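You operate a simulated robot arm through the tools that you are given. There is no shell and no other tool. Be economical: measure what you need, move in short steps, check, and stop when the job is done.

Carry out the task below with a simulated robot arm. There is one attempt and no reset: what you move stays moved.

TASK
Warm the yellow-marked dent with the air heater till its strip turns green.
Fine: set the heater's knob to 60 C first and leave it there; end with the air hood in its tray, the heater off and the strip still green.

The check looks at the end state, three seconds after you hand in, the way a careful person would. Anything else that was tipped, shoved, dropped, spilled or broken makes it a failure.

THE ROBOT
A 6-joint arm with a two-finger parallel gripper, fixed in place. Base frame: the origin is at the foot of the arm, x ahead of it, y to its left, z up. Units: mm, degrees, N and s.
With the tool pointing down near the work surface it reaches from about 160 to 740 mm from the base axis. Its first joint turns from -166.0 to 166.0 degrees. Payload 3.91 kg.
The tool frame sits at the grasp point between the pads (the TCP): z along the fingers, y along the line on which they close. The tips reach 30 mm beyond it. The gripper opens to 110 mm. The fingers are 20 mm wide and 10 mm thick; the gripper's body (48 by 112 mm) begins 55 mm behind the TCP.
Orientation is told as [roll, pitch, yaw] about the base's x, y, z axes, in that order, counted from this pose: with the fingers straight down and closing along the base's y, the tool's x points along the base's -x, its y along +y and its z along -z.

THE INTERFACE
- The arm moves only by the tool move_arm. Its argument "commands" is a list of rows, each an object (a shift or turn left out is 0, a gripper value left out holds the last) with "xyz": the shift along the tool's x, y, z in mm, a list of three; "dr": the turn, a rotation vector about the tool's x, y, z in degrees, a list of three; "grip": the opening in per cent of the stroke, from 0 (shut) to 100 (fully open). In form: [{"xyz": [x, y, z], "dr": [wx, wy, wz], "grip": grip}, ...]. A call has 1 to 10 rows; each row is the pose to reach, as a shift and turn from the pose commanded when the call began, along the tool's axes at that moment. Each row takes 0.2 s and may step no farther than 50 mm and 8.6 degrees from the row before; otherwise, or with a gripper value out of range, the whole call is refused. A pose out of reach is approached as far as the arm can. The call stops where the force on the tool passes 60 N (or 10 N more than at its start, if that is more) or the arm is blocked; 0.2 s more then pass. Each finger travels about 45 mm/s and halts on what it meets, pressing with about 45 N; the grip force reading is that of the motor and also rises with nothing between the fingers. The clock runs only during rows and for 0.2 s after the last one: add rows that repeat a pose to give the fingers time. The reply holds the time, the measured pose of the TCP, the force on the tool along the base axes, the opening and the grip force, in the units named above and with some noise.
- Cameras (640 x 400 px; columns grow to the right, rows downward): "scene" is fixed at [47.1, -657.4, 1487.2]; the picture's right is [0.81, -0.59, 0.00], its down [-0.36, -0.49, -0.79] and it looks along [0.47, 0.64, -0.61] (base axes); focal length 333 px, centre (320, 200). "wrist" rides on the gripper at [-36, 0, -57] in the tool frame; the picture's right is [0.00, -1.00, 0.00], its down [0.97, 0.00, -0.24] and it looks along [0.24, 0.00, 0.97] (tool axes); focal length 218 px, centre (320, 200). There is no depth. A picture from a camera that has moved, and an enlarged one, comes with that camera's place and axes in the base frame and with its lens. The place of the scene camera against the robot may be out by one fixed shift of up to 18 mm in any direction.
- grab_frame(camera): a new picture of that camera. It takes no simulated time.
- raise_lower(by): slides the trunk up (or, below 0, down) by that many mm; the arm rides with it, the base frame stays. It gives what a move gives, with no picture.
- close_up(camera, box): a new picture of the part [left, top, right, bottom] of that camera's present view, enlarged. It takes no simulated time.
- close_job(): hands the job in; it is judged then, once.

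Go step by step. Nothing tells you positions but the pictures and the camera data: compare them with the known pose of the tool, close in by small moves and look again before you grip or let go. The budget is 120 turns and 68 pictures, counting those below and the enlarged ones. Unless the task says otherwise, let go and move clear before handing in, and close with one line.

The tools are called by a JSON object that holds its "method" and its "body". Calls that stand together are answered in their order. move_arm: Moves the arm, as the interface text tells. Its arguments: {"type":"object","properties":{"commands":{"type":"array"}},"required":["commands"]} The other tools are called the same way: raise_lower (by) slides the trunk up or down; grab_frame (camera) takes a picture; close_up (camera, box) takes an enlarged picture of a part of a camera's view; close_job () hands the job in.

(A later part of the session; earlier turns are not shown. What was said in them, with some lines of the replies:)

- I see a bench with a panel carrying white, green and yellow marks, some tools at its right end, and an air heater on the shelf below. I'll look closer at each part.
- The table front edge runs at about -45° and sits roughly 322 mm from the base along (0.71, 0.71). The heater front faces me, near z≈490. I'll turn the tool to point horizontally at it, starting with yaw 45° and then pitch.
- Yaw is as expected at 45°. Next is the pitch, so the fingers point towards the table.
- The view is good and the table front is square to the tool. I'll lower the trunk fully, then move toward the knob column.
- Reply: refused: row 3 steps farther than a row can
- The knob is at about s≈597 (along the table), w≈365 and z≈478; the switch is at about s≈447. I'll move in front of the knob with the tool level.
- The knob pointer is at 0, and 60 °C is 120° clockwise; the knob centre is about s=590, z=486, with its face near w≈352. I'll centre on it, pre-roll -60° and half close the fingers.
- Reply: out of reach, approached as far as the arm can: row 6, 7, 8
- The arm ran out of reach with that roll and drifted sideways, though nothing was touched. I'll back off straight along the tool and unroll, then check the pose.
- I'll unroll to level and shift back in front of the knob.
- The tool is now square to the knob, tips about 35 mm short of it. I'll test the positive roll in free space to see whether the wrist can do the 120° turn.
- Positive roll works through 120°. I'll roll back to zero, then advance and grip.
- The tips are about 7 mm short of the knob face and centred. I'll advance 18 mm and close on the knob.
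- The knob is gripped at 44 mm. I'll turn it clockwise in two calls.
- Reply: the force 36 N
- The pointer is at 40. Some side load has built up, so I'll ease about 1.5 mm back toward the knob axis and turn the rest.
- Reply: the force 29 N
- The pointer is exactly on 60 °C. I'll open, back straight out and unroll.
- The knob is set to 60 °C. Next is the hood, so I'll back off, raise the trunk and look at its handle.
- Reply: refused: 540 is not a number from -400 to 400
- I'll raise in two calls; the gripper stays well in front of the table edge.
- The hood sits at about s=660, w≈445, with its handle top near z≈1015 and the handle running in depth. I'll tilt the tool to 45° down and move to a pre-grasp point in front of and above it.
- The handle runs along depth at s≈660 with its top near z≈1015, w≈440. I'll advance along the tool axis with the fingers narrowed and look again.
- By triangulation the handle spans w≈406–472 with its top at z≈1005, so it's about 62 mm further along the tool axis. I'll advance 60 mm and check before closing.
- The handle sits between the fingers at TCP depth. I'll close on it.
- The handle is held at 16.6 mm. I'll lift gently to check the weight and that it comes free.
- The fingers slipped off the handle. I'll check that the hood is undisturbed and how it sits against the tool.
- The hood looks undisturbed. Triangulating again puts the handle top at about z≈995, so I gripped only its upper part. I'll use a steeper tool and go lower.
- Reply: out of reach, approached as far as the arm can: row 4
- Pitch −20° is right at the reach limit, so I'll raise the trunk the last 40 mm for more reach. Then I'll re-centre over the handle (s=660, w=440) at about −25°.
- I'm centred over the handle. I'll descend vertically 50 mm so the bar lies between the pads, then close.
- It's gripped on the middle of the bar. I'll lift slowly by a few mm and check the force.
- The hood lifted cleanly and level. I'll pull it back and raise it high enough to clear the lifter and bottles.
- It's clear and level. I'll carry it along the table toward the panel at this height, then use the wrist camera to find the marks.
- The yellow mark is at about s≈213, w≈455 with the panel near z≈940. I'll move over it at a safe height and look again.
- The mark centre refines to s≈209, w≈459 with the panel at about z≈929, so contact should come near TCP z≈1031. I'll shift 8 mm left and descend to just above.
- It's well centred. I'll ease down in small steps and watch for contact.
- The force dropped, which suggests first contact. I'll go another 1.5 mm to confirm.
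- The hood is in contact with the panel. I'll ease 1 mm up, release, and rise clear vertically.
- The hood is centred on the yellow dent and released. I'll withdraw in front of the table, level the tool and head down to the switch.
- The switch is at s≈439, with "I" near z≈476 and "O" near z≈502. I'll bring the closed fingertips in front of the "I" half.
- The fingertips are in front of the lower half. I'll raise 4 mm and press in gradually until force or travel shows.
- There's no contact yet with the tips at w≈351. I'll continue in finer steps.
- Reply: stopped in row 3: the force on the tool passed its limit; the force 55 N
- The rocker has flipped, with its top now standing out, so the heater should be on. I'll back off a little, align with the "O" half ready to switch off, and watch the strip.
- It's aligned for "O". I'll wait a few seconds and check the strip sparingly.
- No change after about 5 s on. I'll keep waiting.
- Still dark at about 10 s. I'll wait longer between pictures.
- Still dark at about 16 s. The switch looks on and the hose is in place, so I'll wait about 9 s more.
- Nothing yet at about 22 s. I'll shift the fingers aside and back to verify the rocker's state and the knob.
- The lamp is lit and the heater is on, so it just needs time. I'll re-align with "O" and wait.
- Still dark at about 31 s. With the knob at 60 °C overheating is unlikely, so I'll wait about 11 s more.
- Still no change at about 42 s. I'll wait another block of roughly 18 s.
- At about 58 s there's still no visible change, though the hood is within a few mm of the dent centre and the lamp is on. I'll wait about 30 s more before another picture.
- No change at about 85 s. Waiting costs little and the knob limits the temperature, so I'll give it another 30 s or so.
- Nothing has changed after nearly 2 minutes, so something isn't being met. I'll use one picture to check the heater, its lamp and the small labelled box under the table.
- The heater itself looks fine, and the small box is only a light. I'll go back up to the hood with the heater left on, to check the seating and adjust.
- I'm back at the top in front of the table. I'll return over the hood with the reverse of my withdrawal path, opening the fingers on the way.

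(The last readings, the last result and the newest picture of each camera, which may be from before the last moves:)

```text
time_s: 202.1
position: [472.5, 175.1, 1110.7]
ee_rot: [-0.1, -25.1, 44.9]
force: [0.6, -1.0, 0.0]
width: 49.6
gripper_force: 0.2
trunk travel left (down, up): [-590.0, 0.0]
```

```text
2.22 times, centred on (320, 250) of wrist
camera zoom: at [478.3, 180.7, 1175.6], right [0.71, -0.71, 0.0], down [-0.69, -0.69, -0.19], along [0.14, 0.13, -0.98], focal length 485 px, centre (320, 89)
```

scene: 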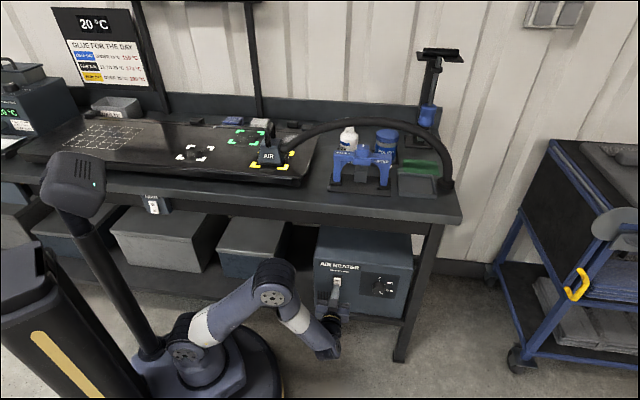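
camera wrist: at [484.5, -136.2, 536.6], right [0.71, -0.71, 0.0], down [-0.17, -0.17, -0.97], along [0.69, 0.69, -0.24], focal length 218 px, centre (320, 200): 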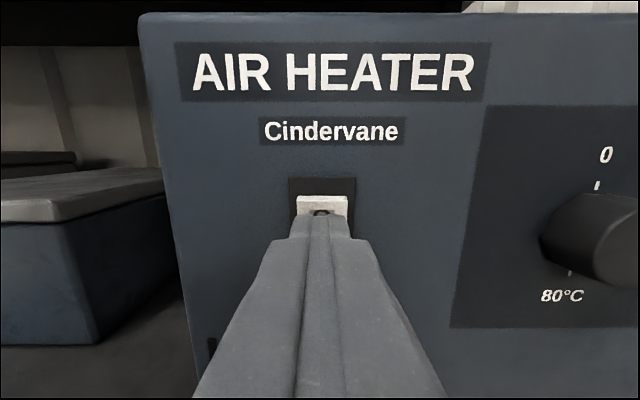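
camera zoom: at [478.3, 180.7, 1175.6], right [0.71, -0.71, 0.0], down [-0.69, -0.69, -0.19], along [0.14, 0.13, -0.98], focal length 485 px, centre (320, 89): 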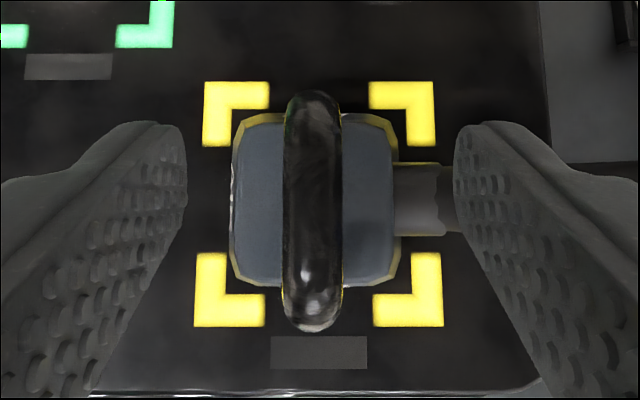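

The hood is centred very well on the mark and the strip is uncovered, but still grey. Slow heating is the likeliest explanation, so I'll wait about 44 s more here before changing anything.

{"method": "move_arm", "body": {"commands": [{"xyz": [0, 0, 0]}, {}, {}, {}, {}, {}, {}, {}, {}, {}]}}

{"method": "move_arm", "body": {"commands": [{"xyz": [0, 0, 0]}, {}, {}, {}, {}, {}, {}, {}, {}, {}]}}

{"method": "move_arm", "body": {"commands": [{"xyz": [0, 0, 0]}, {}, {}, {}, {}, {}, {}, {}, {}, {}]}}

{"method": "move_arm", "body": {"commands": [{"xyz": [0, 0, 0]}, {}, {}, {}, {}, {}, {}, {}, {}, {}]}}

{"method": "move_arm", "body": {"commands": [{"xyz": [0, 0, 0]}, {}, {}, {}, {}, {}, {}, {}, {}, {}]}}

{"method": "move_arm", "body": {"commands": [{"xyz": [0, 0, 0]}, {}, {}, {}, {}, {}, {}, {}, {}, {}]}}

{"method": "move_arm", "body": {"commands": [{"xyz": [0, 0, 0]}, {}, {}, {}, {}, {}, {}, {}, {}, {}]}}

{"method": "move_arm", "body": {"commands": [{"xyz": [0, 0, 0]}, {}, {}, {}, {}, {}, {}, {}, {}, {}]}}

{"method": "move_arm", "body": {"commands": [{"xyz": [0, 0, 0]}, {}, {}, {}, {}, {}, {}, {}, {}, {}]}}

{"method": "move_arm", "body": {"commands": [{"xyz": [0, 0, 0]}, {}, {}, {}, {}, {}, {}, {}, {}, {}]}}

{"method": "move_arm", "body": {"commands": [{"xyz": [0, 0, 0]}, {}, {}, {}, {}, {}, {}, {}, {}, {}]}}

{"method": "move_arm", "body": {"commands": [{"xyz": [0, 0, 0]}, {}, {}, {}, {}, {}, {}, {}, {}, {}]}}

{"method": "move_arm", "body": {"commands": [{"xyz": [0, 0, 0]}, {}, {}, {}, {}, {}, {}, {}, {}, {}]}}

{"method": "move_arm", "body": {"commands": [{"xyz": [0, 0, 0]}, {}, {}, {}, {}, {}, {}, {}, {}, {}]}}

{"method": "move_arm", "body": {"commands": [{"xyz": [0, 0, 0]}, {}, {}, {}, {}, {}, {}, {}, {}, {}]}}

{"method": "move_arm", "body": {"commands": [{"xyz": [0, 0, 0]}, {}, {}, {}, {}, {}, {}, {}, {}, {}]}}

{"method": "move_arm", "body": {"commands": [{"xyz": [0, 0, 0]}, {}, {}, {}, {}, {}, {}, {}, {}, {}]}}

{"method": "move_arm", "body": {"commands": [{"xyz": [0, 0, 0]}, {}, {}, {}, {}, {}, {}, {}, {}, {}]}}

{"method": "move_arm", "body": {"commands": [{"xyz": [0, 0, 0]}, {}, {}, {}, {}, {}, {}, {}, {}, {}]}}

{"method": "move_arm", "body": {"commands": [{"xyz": [0, 0, 0]}, {}, {}, {}, {}, {}, {}, {}, {}, {}]}}

{"method": "close_up", "body": {"camera": "wrist", "box": [120, 120, 480, 340]}}

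```text
time_s: 204.3
position: [472.5, 175.0, 1109.2]
ee_rot: [0.1, -24.9, 44.9]
force: [0.6, -0.3, 1.1]
width: 49.4
gripper_force: 0.0
trunk travel left (down, up): [-590.0, 0.0]
```

```text
time_s: 206.5
position: [473.1, 174.3, 1110.0]
ee_rot: [0.0, -24.9, 44.9]
force: [-0.8, 0.0, -0.7]
width: 49.4
gripper_force: 0.0
trunk travel left (down, up): [-590.0, 0.0]
```

```text
time_s: 208.7
position: [471.9, 175.1, 1109.4]
ee_rot: [0.1, -25.0, 44.9]
force: [0.1, -0.4, -0.3]
width: 49.6
gripper_force: 0.0
trunk travel left (down, up): [-590.0, 0.0]
```

```text
time_s: 210.9
position: [473.1, 175.0, 1111.6]
ee_rot: [0.0, -25.0, 44.9]
force: [0.7, -0.3, -0.4]
width: 49.4
gripper_force: 0.1
trunk travel left (down, up): [-590.0, 0.0]
```

```text
time_s: 213.1
position: [472.5, 174.1, 1110.1]
ee_rot: [0.0, -24.9, 44.9]
force: [0.0, -0.9, 0.1]
width: 49.3
gripper_force: 0.1
trunk travel left (down, up): [-590.0, 0.0]
```

```text
time_s: 215.3
position: [473.0, 174.7, 1109.1]
ee_rot: [0.0, -25.0, 45.0]
force: [0.1, 0.5, 0.6]
width: 49.5
gripper_force: 0.0
trunk travel left (down, up): [-590.0, 0.0]
```

```text
time_s: 217.5
position: [472.3, 174.2, 1109.1]
ee_rot: [0.1, -25.1, 44.9]
force: [0.4, -0.3, 0.0]
width: 49.6
gripper_force: 0.0
trunk travel left (down, up): [-590.0, 0.0]
```

```text
time_s: 219.7
position: [472.8, 174.4, 1109.2]
ee_rot: [0.0, -24.9, 44.9]
force: [-0.2, 0.1, -0.7]
width: 49.5
gripper_force: 0.0
trunk travel left (down, up): [-590.0, 0.0]
```

```text
time_s: 221.9
position: [472.7, 174.7, 1108.9]
ee_rot: [0.0, -25.0, 44.9]
force: [0.0, 0.0, 1.2]
width: 49.5
gripper_force: 0.0
trunk travel left (down, up): [-590.0, 0.0]
```

```text
time_s: 224.1
position: [472.1, 174.2, 1109.9]
ee_rot: [0.0, -25.0, 44.9]
force: [0.3, -0.1, -1.0]
width: 49.7
gripper_force: 0.0
trunk travel left (down, up): [-590.0, 0.0]
```

```text
time_s: 226.3
position: [472.2, 174.3, 1108.9]
ee_rot: [-0.1, -25.0, 44.9]
force: [0.1, -0.4, 0.6]
width: 49.3
gripper_force: 0.1
trunk travel left (down, up): [-590.0, 0.0]
```

```text
time_s: 228.5
position: [472.9, 175.2, 1109.7]
ee_rot: [0.0, -25.0, 44.9]
force: [-0.1, 0.6, 0.2]
width: 49.4
gripper_force: 0.1
trunk travel left (down, up): [-590.0, 0.0]
```

```text
time_s: 230.7
position: [473.3, 174.7, 1109.4]
ee_rot: [0.0, -25.0, 44.9]
force: [-0.4, 0.1, 0.5]
width: 49.6
gripper_force: 0.2
trunk travel left (down, up): [-590.0, 0.0]
```

```text
time_s: 232.9
position: [471.9, 175.1, 1109.2]
ee_rot: [-0.1, -25.1, 44.9]
force: [-0.8, 0.0, 1.0]
width: 49.3
gripper_force: 0.1
trunk travel left (down, up): [-590.0, 0.0]
```

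```text
time_s: 235.1
position: [472.5, 174.2, 1110.0]
ee_rot: [0.1, -25.0, 44.9]
force: [0.1, -0.1, 0.1]
width: 49.4
gripper_force: 0.1
trunk travel left (down, up): [-590.0, 0.0]
```

```text
time_s: 237.3
position: [472.1, 176.0, 1109.9]
ee_rot: [0.0, -24.9, 44.9]
force: [0.3, -0.5, 0.1]
width: 49.4
gripper_force: 0.2
trunk travel left (down, up): [-590.0, 0.0]
```

```text
time_s: 239.5
position: [471.4, 175.7, 1111.3]
ee_rot: [0.0, -25.0, 44.8]
force: [0.6, 0.5, 0.0]
width: 49.8
gripper_force: 0.0
trunk travel left (down, up): [-590.0, 0.0]
```

```text
time_s: 241.7
position: [471.9, 173.8, 1110.4]
ee_rot: [0.0, -25.1, 44.9]
force: [-0.2, -0.5, -0.2]
width: 49.3
gripper_force: 0.1
trunk travel left (down, up): [-590.0, 0.0]
```

```text
time_s: 243.9
position: [472.3, 174.4, 1110.0]
ee_rot: [0.0, -25.1, 44.9]
force: [0.0, 0.7, -0.2]
width: 49.6
gripper_force: 0.0
trunk travel left (down, up): [-590.0, 0.0]
```

```text
time_s: 246.1
position: [472.9, 174.0, 1109.9]
ee_rot: [0.0, -25.0, 44.9]
force: [0.4, 0.3, -0.4]
width: 49.3
gripper_force: 0.2
trunk travel left (down, up): [-590.0, 0.0]
```

```text
1.78 times, centred on (300, 230) of wrist
camera zoom: at [478.0, 179.7, 1175.6], right [0.71, -0.71, 0.0], down [-0.7, -0.69, -0.19], along [0.14, 0.14, -0.98], focal length 388 px, centre (356, 147)
```

zoom: 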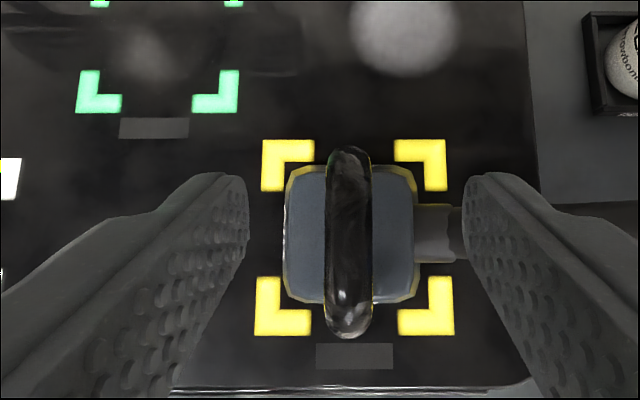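

Seated, it still isn't warming after 170 s. I'll re-grip the hood and try holding it just off the surface, as air may need a small gap to flow.

{"method": "move_arm", "body": {"commands": [{"xyz": [10, 2, 23]}, {"xyz": [20, 2, 46]}, {"xyz": [28, 2, 62]}, {"xyz": [31.2, 2, 69.3]}, {"xyz": [31.2, 2, 69.3], "grip": 20}, {"xyz": [31.2, 2, 69.3], "grip": 2}, {"xyz": [31.2, 2, 69.3], "grip": 2}, {"xyz": [31.2, 2, 69.3], "grip": 2}]}}

{"method": "move_arm", "body": {"commands": [{"xyz": [-1, 0, -2.2]}, {"xyz": [-2.1, 0, -4.5]}, {"xyz": [-2.5, 0, -5.5]}, {"xyz": [-2.5, 0, -5.5]}, {"xyz": [-2.5, 0, -5.5]}]}}

```text
time_s: 247.9
position: [470.8, 179.3, 1034.9]
ee_rot: [0.0, -25.0, 44.8]
force: [-0.2, -0.5, -0.4]
width: 16.1
gripper_force: 44.8
trunk travel left (down, up): [-590.0, 0.0]
```

```text
time_s: 249.1
position: [471.8, 177.0, 1042.2]
ee_rot: [0.1, -25.0, 45.0]
force: [0.0, 0.2, -3.4]
width: 16.1
gripper_force: 45.2
trunk travel left (down, up): [-590.0, 0.0]
```

The hood is held (3.4 N) with about a 6 mm gap, still centred. I'll hold here for about 26 s, then look.

{"method": "move_arm", "body": {"commands": [{"xyz": [0, 0, 0]}, {}, {}, {}, {}, {}, {}, {}, {}, {}]}}

{"method": "move_arm", "body": {"commands": [{"xyz": [0, 0, 0]}, {}, {}, {}, {}, {}, {}, {}, {}, {}]}}

{"method": "move_arm", "body": {"commands": [{"xyz": [0, 0, 0]}, {}, {}, {}, {}, {}, {}, {}, {}, {}]}}

{"method": "move_arm", "body": {"commands": [{"xyz": [0, 0, 0]}, {}, {}, {}, {}, {}, {}, {}, {}, {}]}}

{"method": "move_arm", "body": {"commands": [{"xyz": [0, 0, 0]}, {}, {}, {}, {}, {}, {}, {}, {}, {}]}}

{"method": "move_arm", "body": {"commands": [{"xyz": [0, 0, 0]}, {}, {}, {}, {}, {}, {}, {}, {}, {}]}}

{"method": "move_arm", "body": {"commands": [{"xyz": [0, 0, 0]}, {}, {}, {}, {}, {}, {}, {}, {}, {}]}}

{"method": "move_arm", "body": {"commands": [{"xyz": [0, 0, 0]}, {}, {}, {}, {}, {}, {}, {}, {}, {}]}}

{"method": "move_arm", "body": {"commands": [{"xyz": [0, 0, 0]}, {}, {}, {}, {}, {}, {}, {}, {}, {}]}}

{"method": "move_arm", "body": {"commands": [{"xyz": [0, 0, 0]}, {}, {}, {}, {}, {}, {}, {}, {}, {}]}}

{"method": "move_arm", "body": {"commands": [{"xyz": [0, 0, 0]}, {}, {}, {}, {}, {}, {}, {}, {}, {}]}}

{"method": "move_arm", "body": {"commands": [{"xyz": [0, 0, 0]}, {}, {}, {}, {}, {}, {}, {}, {}, {}]}}

{"method": "close_up", "body": {"camera": "scene", "box": [230, 120, 320, 190]}}

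```text
time_s: 251.3
position: [471.5, 178.6, 1041.3]
ee_rot: [0.0, -25.0, 45.0]
force: [-0.1, 0.2, -3.7]
width: 16.4
gripper_force: 44.8
trunk travel left (down, up): [-590.0, 0.0]
```

```text
time_s: 253.5
position: [471.3, 177.6, 1041.7]
ee_rot: [-0.1, -24.9, 44.9]
force: [0.4, 1.0, -3.5]
width: 16.2
gripper_force: 44.8
trunk travel left (down, up): [-590.0, 0.0]
```

```text
time_s: 255.7
position: [470.4, 177.2, 1042.6]
ee_rot: [0.0, -25.0, 45.0]
force: [-0.8, -0.6, -2.9]
width: 16.5
gripper_force: 45.2
trunk travel left (down, up): [-590.0, 0.0]
```

```text
time_s: 257.9
position: [470.3, 178.8, 1041.6]
ee_rot: [0.0, -25.0, 44.9]
force: [0.3, 0.3, -2.6]
width: 16.0
gripper_force: 44.7
trunk travel left (down, up): [-590.0, 0.0]
```

```text
time_s: 260.1
position: [471.5, 178.2, 1042.9]
ee_rot: [0.0, -24.9, 44.9]
force: [-0.3, -0.2, -3.6]
width: 16.4
gripper_force: 45.1
trunk travel left (down, up): [-590.0, 0.0]
```

```text
time_s: 262.3
position: [471.7, 177.0, 1041.6]
ee_rot: [0.0, -25.0, 44.9]
force: [-0.7, -0.5, -2.6]
width: 16.0
gripper_force: 44.7
trunk travel left (down, up): [-590.0, 0.0]
```

```text
time_s: 264.5
position: [470.9, 178.1, 1041.3]
ee_rot: [-0.1, -25.1, 44.9]
force: [-0.3, -1.2, -4.0]
width: 16.1
gripper_force: 45.4
trunk travel left (down, up): [-590.0, 0.0]
```

```text
time_s: 266.7
position: [471.2, 177.6, 1041.6]
ee_rot: [0.0, -25.0, 44.9]
force: [0.6, 0.1, -3.4]
width: 16.1
gripper_force: 45.1
trunk travel left (down, up): [-590.0, 0.0]
```

```text
time_s: 268.9
position: [470.9, 178.4, 1042.1]
ee_rot: [0.0, -25.0, 44.9]
force: [-0.3, 0.2, -3.4]
width: 16.1
gripper_force: 45.1
trunk travel left (down, up): [-590.0, 0.0]
```

```text
time_s: 271.1
position: [471.5, 179.1, 1041.5]
ee_rot: [0.0, -25.0, 44.8]
force: [-0.8, -0.5, -3.4]
width: 16.1
gripper_force: 45.3
trunk travel left (down, up): [-590.0, 0.0]
```

```text
time_s: 273.3
position: [469.5, 178.4, 1042.5]
ee_rot: [0.0, -25.1, 44.9]
force: [0.1, -0.4, -3.6]
width: 16.0
gripper_force: 44.5
trunk travel left (down, up): [-590.0, 0.0]
```

```text
time_s: 275.5
position: [471.6, 177.1, 1041.5]
ee_rot: [0.0, -25.0, 44.8]
force: [-0.6, 0.5, -3.2]
width: 16.2
gripper_force: 44.9
trunk travel left (down, up): [-590.0, 0.0]
```

```text
5.71 times, centred on (275, 155) of scene
camera zoom: at [47.1, -657.4, 1487.2], right [0.81, -0.59, 0.0], down [-0.36, -0.49, -0.79], along [0.47, 0.64, -0.61], focal length 1904 px, centre (577, 457)
```

zoom: 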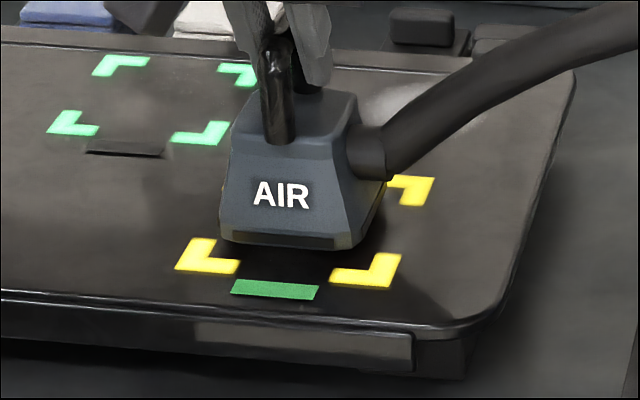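

The strip is green, so the hood needed that small air gap. I'll take the hood back to its tray by the same high path.

{"method": "move_arm", "body": {"commands": [{"xyz": [-6, 0, -13]}, {"xyz": [-12.7, 0, -27.2]}, {"xyz": [0, 0, -53]}, {"xyz": [14, 0, -79]}, {"xyz": [28, 0, -105]}, {"xyz": [42.9, 0, -130.4]}]}}

{"method": "move_arm", "body": {"commands": [{"xyz": [0, -45.2, 0]}, {"xyz": [0, -90.4, 0]}, {"xyz": [0, -135.6, 0]}, {"xyz": [0, -180.8, 0]}, {"xyz": [0, -226, 0]}, {"xyz": [0, -271.2, 0]}, {"xyz": [0, -316.4, 0]}, {"xyz": [0, -361.6, 0]}, {"xyz": [0, -406.8, 0]}, {"xyz": [0, -452, 0]}]}}

```text
time_s: 276.9
position: [403.5, 112.9, 1141.9]
ee_rot: [-0.1, -25.0, 44.9]
force: [0.8, -1.1, -2.5]
width: 16.0
gripper_force: 44.6
trunk travel left (down, up): [-590.0, 0.0]
```

```text
time_s: 279.1
position: [726.2, -210.1, 1143.9]
ee_rot: [0.4, -24.9, 44.8]
force: [0.4, 0.2, -3.3]
width: 16.2
gripper_force: 45.0
trunk travel left (down, up): [-590.0, 0.0]
```

I'm over the tray column. I'll come in diagonally to about 35 mm above the seat and read the settled pose.

{"method": "move_arm", "body": {"commands": [{"xyz": [-5, 1, 30]}, {"xyz": [-9, 2, 60]}, {"xyz": [-14, 2, 90]}, {"xyz": [-18, 2, 115]}, {"xyz": [-22.3, 2, 139.5]}, {"xyz": [-22.3, 2, 139.5]}, {"xyz": [-22.3, 2, 139.5]}]}}

{"method": "move_arm", "body": {"commands": [{}]}}

{"method": "move_arm", "body": {"commands": [{}]}}

{"method": "close_up", "body": {"camera": "scene", "box": [220, 100, 480, 220]}}

```text
time_s: 280.7
position: [778.7, -152.0, 1025.7]
ee_rot: [0.0, -25.0, 45.0]
force: [-0.4, 0.1, -3.9]
width: 16.3
gripper_force: 44.8
trunk travel left (down, up): [-590.0, 0.0]
```

```text
time_s: 281.1
position: [777.2, -151.9, 1025.6]
ee_rot: [-0.1, -25.0, 44.9]
force: [0.2, 0.3, -3.5]
width: 16.5
gripper_force: 45.1
trunk travel left (down, up): [-590.0, 0.0]
```

```text
time_s: 281.5
position: [777.5, -153.4, 1025.1]
ee_rot: [0.0, -25.0, 44.9]
force: [0.3, -0.1, -3.1]
width: 16.3
gripper_force: 44.8
trunk travel left (down, up): [-590.0, 0.0]
```

```text
2.46 times, centred on (350, 160) of scene
camera zoom: at [47.1, -657.4, 1487.2], right [0.81, -0.59, 0.0], down [-0.36, -0.49, -0.79], along [0.47, 0.64, -0.61], focal length 820 px, centre (246, 298)
```

zoom: 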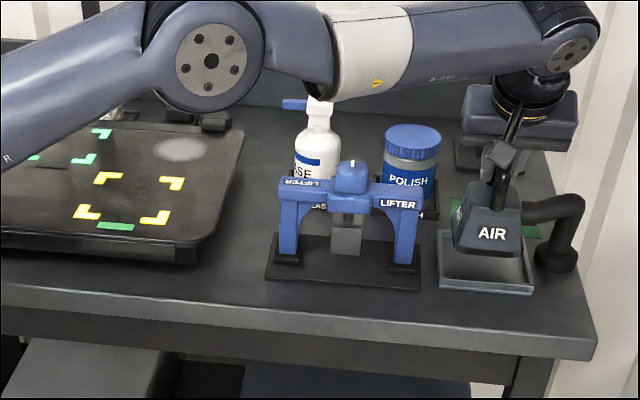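

The strip is still green and everything else is undisturbed. The hood is about 2 mm short of its original alignment, so I'll correct that while lowering.

{"method": "move_arm", "body": {"commands": [{"xyz": [2, -1.5, 8]}, {"xyz": [5, -1.5, 15]}, {"xyz": [8, -1.5, 21.5]}, {"xyz": [9.8, -1.5, 25.8]}, {"xyz": [11.4, -1.5, 29.2]}, {"xyz": [11.4, -1.5, 29.2]}]}}

{"method": "move_arm", "body": {"commands": [{"xyz": [0.4, 0, 0.9]}, {"xyz": [0.8, 0, 1.8]}, {"xyz": [0.8, 0, 1.8]}]}}

```text
time_s: 282.9
position: [780.8, -150.9, 994.4]
ee_rot: [0.0, -25.0, 45.0]
force: [0.9, 0.6, -3.1]
width: 16.5
gripper_force: 45.2
trunk travel left (down, up): [-590.0, 0.0]
```

```text
time_s: 283.7
position: [781.7, -150.0, 991.9]
ee_rot: [0.0, -25.0, 44.9]
force: [0.8, -1.1, -3.6]
width: 16.7
gripper_force: 45.1
trunk travel left (down, up): [-590.0, 0.0]
```

The hood's weight is still on the arm, so it's just above the floor of the tray. I'll ease down to contact, nudging 1.5 mm back.

{"method": "move_arm", "body": {"commands": [{"xyz": [1.4, 0, -0.6]}, {"xyz": [1.8, 0, 0.3]}, {"xyz": [1.8, 0, 0.3]}]}}

{"method": "move_arm", "body": {"commands": [{"xyz": [0.4, 0, 0.9]}, {"xyz": [0.4, 0, 0.9]}]}}

```text
time_s: 284.5
position: [780.1, -151.8, 991.4]
ee_rot: [0.0, -25.1, 44.8]
force: [-0.3, -0.4, -0.6]
width: 16.3
gripper_force: 44.9
trunk travel left (down, up): [-590.0, 0.0]
```

```text
time_s: 285.1
position: [780.6, -150.6, 991.3]
ee_rot: [-0.1, -25.0, 44.9]
force: [0.1, -1.6, 4.2]
width: 16.4
gripper_force: 44.9
trunk travel left (down, up): [-590.0, 0.0]
```

It's seated at the original height. I'll release, rise, back off, and level the tool toward the switch column.

{"method": "move_arm", "body": {"commands": [{"grip": 22}, {"grip": 40}, {"grip": 45}, {"xyz": [-8, 0, -18]}, {"xyz": [-17, 0, -36]}, {"xyz": [-25.4, 0, -54.4]}, {"xyz": [0, 0, -85]}, {"xyz": [24, 0, -109]}, {"xyz": [48.3, 0, -132.9]}]}}

{"method": "move_arm", "body": {"commands": [{"xyz": [20, 22, -9.3], "dr": [0, -6.5, 0], "grip": 0}, {"xyz": [40, 44, -18.6], "dr": [0, -13, 0]}, {"xyz": [60, 66, -28], "dr": [0, -19.5, 0]}, {"xyz": [80, 88, -37], "dr": [0, -26, 0]}, {"xyz": [100, 110, -46.5], "dr": [0, -32.5, 0]}, {"xyz": [120, 132, -56], "dr": [0, -39, 0]}, {"xyz": [140, 154, -65], "dr": [0, -45.5, 0]}, {"xyz": [160, 176, -74.5], "dr": [0, -52, 0]}, {"xyz": [180, 198, -84], "dr": [0, -58.5, 0]}, {"xyz": [199, 220, -93], "dr": [0, -65, 0]}]}}

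```text
time_s: 287.1
position: [707.4, -222.1, 1091.2]
ee_rot: [0.1, -25.1, 44.9]
force: [0.5, 0.4, -1.1]
width: 49.4
gripper_force: 0.0
trunk travel left (down, up): [-590.0, 0.0]
```

```text
time_s: 289.3
position: [397.2, -221.0, 1089.8]
ee_rot: [-155.4, -89.9, -159.9]
force: [-0.1, -1.0, -1.2]
width: 0.0
gripper_force: 38.0
trunk travel left (down, up): [-590.0, 0.0]
```

The tool is level at s≈437. I'll lower the trunk fully and line up with the "O" half.

{"method": "raise_lower", "body": {"by": -400}}

{"method": "raise_lower", "body": {"by": -190}}

{"method": "move_arm", "body": {"commands": [{"xyz": [-3, -2, 45]}, {"xyz": [-3, -2, 90]}, {"xyz": [-3, -2, 135]}, {"xyz": [-3, -2, 170]}, {"xyz": [-3, -2, 180]}, {"xyz": [-3, -2, 180]}]}}

```text
time_s: 293.1
position: [396.3, -221.4, 690.3]
ee_rot: [1.9, -89.9, 43.0]
force: [-0.6, 0.7, -0.4]
width: 0.0
gripper_force: 38.1
trunk travel left (down, up): [-190.0, 400.0]
```

```text
time_s: 295.2
position: [396.8, -220.9, 500.0]
ee_rot: [-27.0, -90.0, 71.9]
force: [-0.1, 0.3, -0.1]
width: 0.0
gripper_force: 37.7
trunk travel left (down, up): [0.0, 590.0]
```

```text
time_s: 296.6
position: [526.5, -98.8, 504.1]
ee_rot: [-3.3, -90.0, 48.1]
force: [0.5, 0.1, 1.2]
width: 0.0
gripper_force: 36.9
trunk travel left (down, up): [0.0, 590.0]
```

The fingertips are in front of "O". I'll press in gradually until the stop.

{"method": "move_arm", "body": {"commands": [{"xyz": [0, 2, 6]}, {"xyz": [0, 2, 10]}, {"xyz": [0, 2, 13]}, {"xyz": [0, 2, 16]}, {"xyz": [0, 2, 19]}, {"xyz": [0, 2, 22]}, {"xyz": [0, 2, 24]}, {"xyz": [0, 2, 26]}, {"xyz": [0, 2, 28]}, {"xyz": [0, 2, 30]}]}}

```text
time_s: 298.5
position: [539.2, -77.5, 502.6]
ee_rot: [81.0, -89.9, -36.4]
force: [-44.7, -33.6, 4.2]
width: 0.1
gripper_force: 37.8
trunk travel left (down, up): [0.0, 590.0]
stopped in row 9: the force on the tool passed its limit (the readings are from after the stop); the commanded pose is now the measured one
```

It pressed to the same depth as before, so the heater should be off. I'll back away, move left and raise the arm clear for one last check picture.

{"method": "move_arm", "body": {"commands": [{"xyz": [0, 0, -30]}, {"xyz": [0, 0, -75]}, {"xyz": [0, 0, -120]}, {"xyz": [0, 10, -165]}, {"xyz": [0, 45, -195]}, {"xyz": [0, 90, -200]}]}}

{"method": "raise_lower", "body": {"by": 400}}

{"method": "close_up", "body": {"camera": "scene", "box": [235, 130, 465, 310]}}

```text
time_s: 299.9
position: [336.2, -152.4, 501.0]
ee_rot: [49.6, -89.8, -4.8]
force: [-0.8, 0.1, 0.2]
width: 0.2
gripper_force: 37.9
trunk travel left (down, up): [0.0, 590.0]
```

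```text
time_s: 303.7
position: [335.4, -152.6, 901.8]
ee_rot: [44.7, -89.7, 0.0]
force: [0.1, -0.2, 0.0]
width: 0.1
gripper_force: 37.4
trunk travel left (down, up): [-400.0, 190.0]
```

```text
2.22 times, centred on (350, 220) of scene
camera zoom: at [47.1, -657.4, 1487.2], right [0.81, -0.59, 0.0], down [-0.36, -0.49, -0.79], along [0.47, 0.64, -0.61], focal length 741 px, centre (253, 156)
```

zoom: 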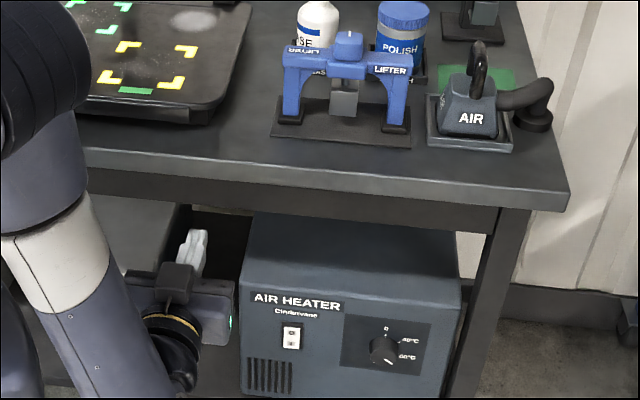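

The final picture shows the strip green, the hood seated in its tray, the heater lamp dark and the knob at 60 °C. The arm is clear, so I'm handing in.

{"method": "close_job", "body": {}}

```text
The job is handed in.
```

The yellow-marked dent is warmed and its strip was still green in my last picture. The knob is at 60 °C, the heater is switched off and the hood is back in its tray.
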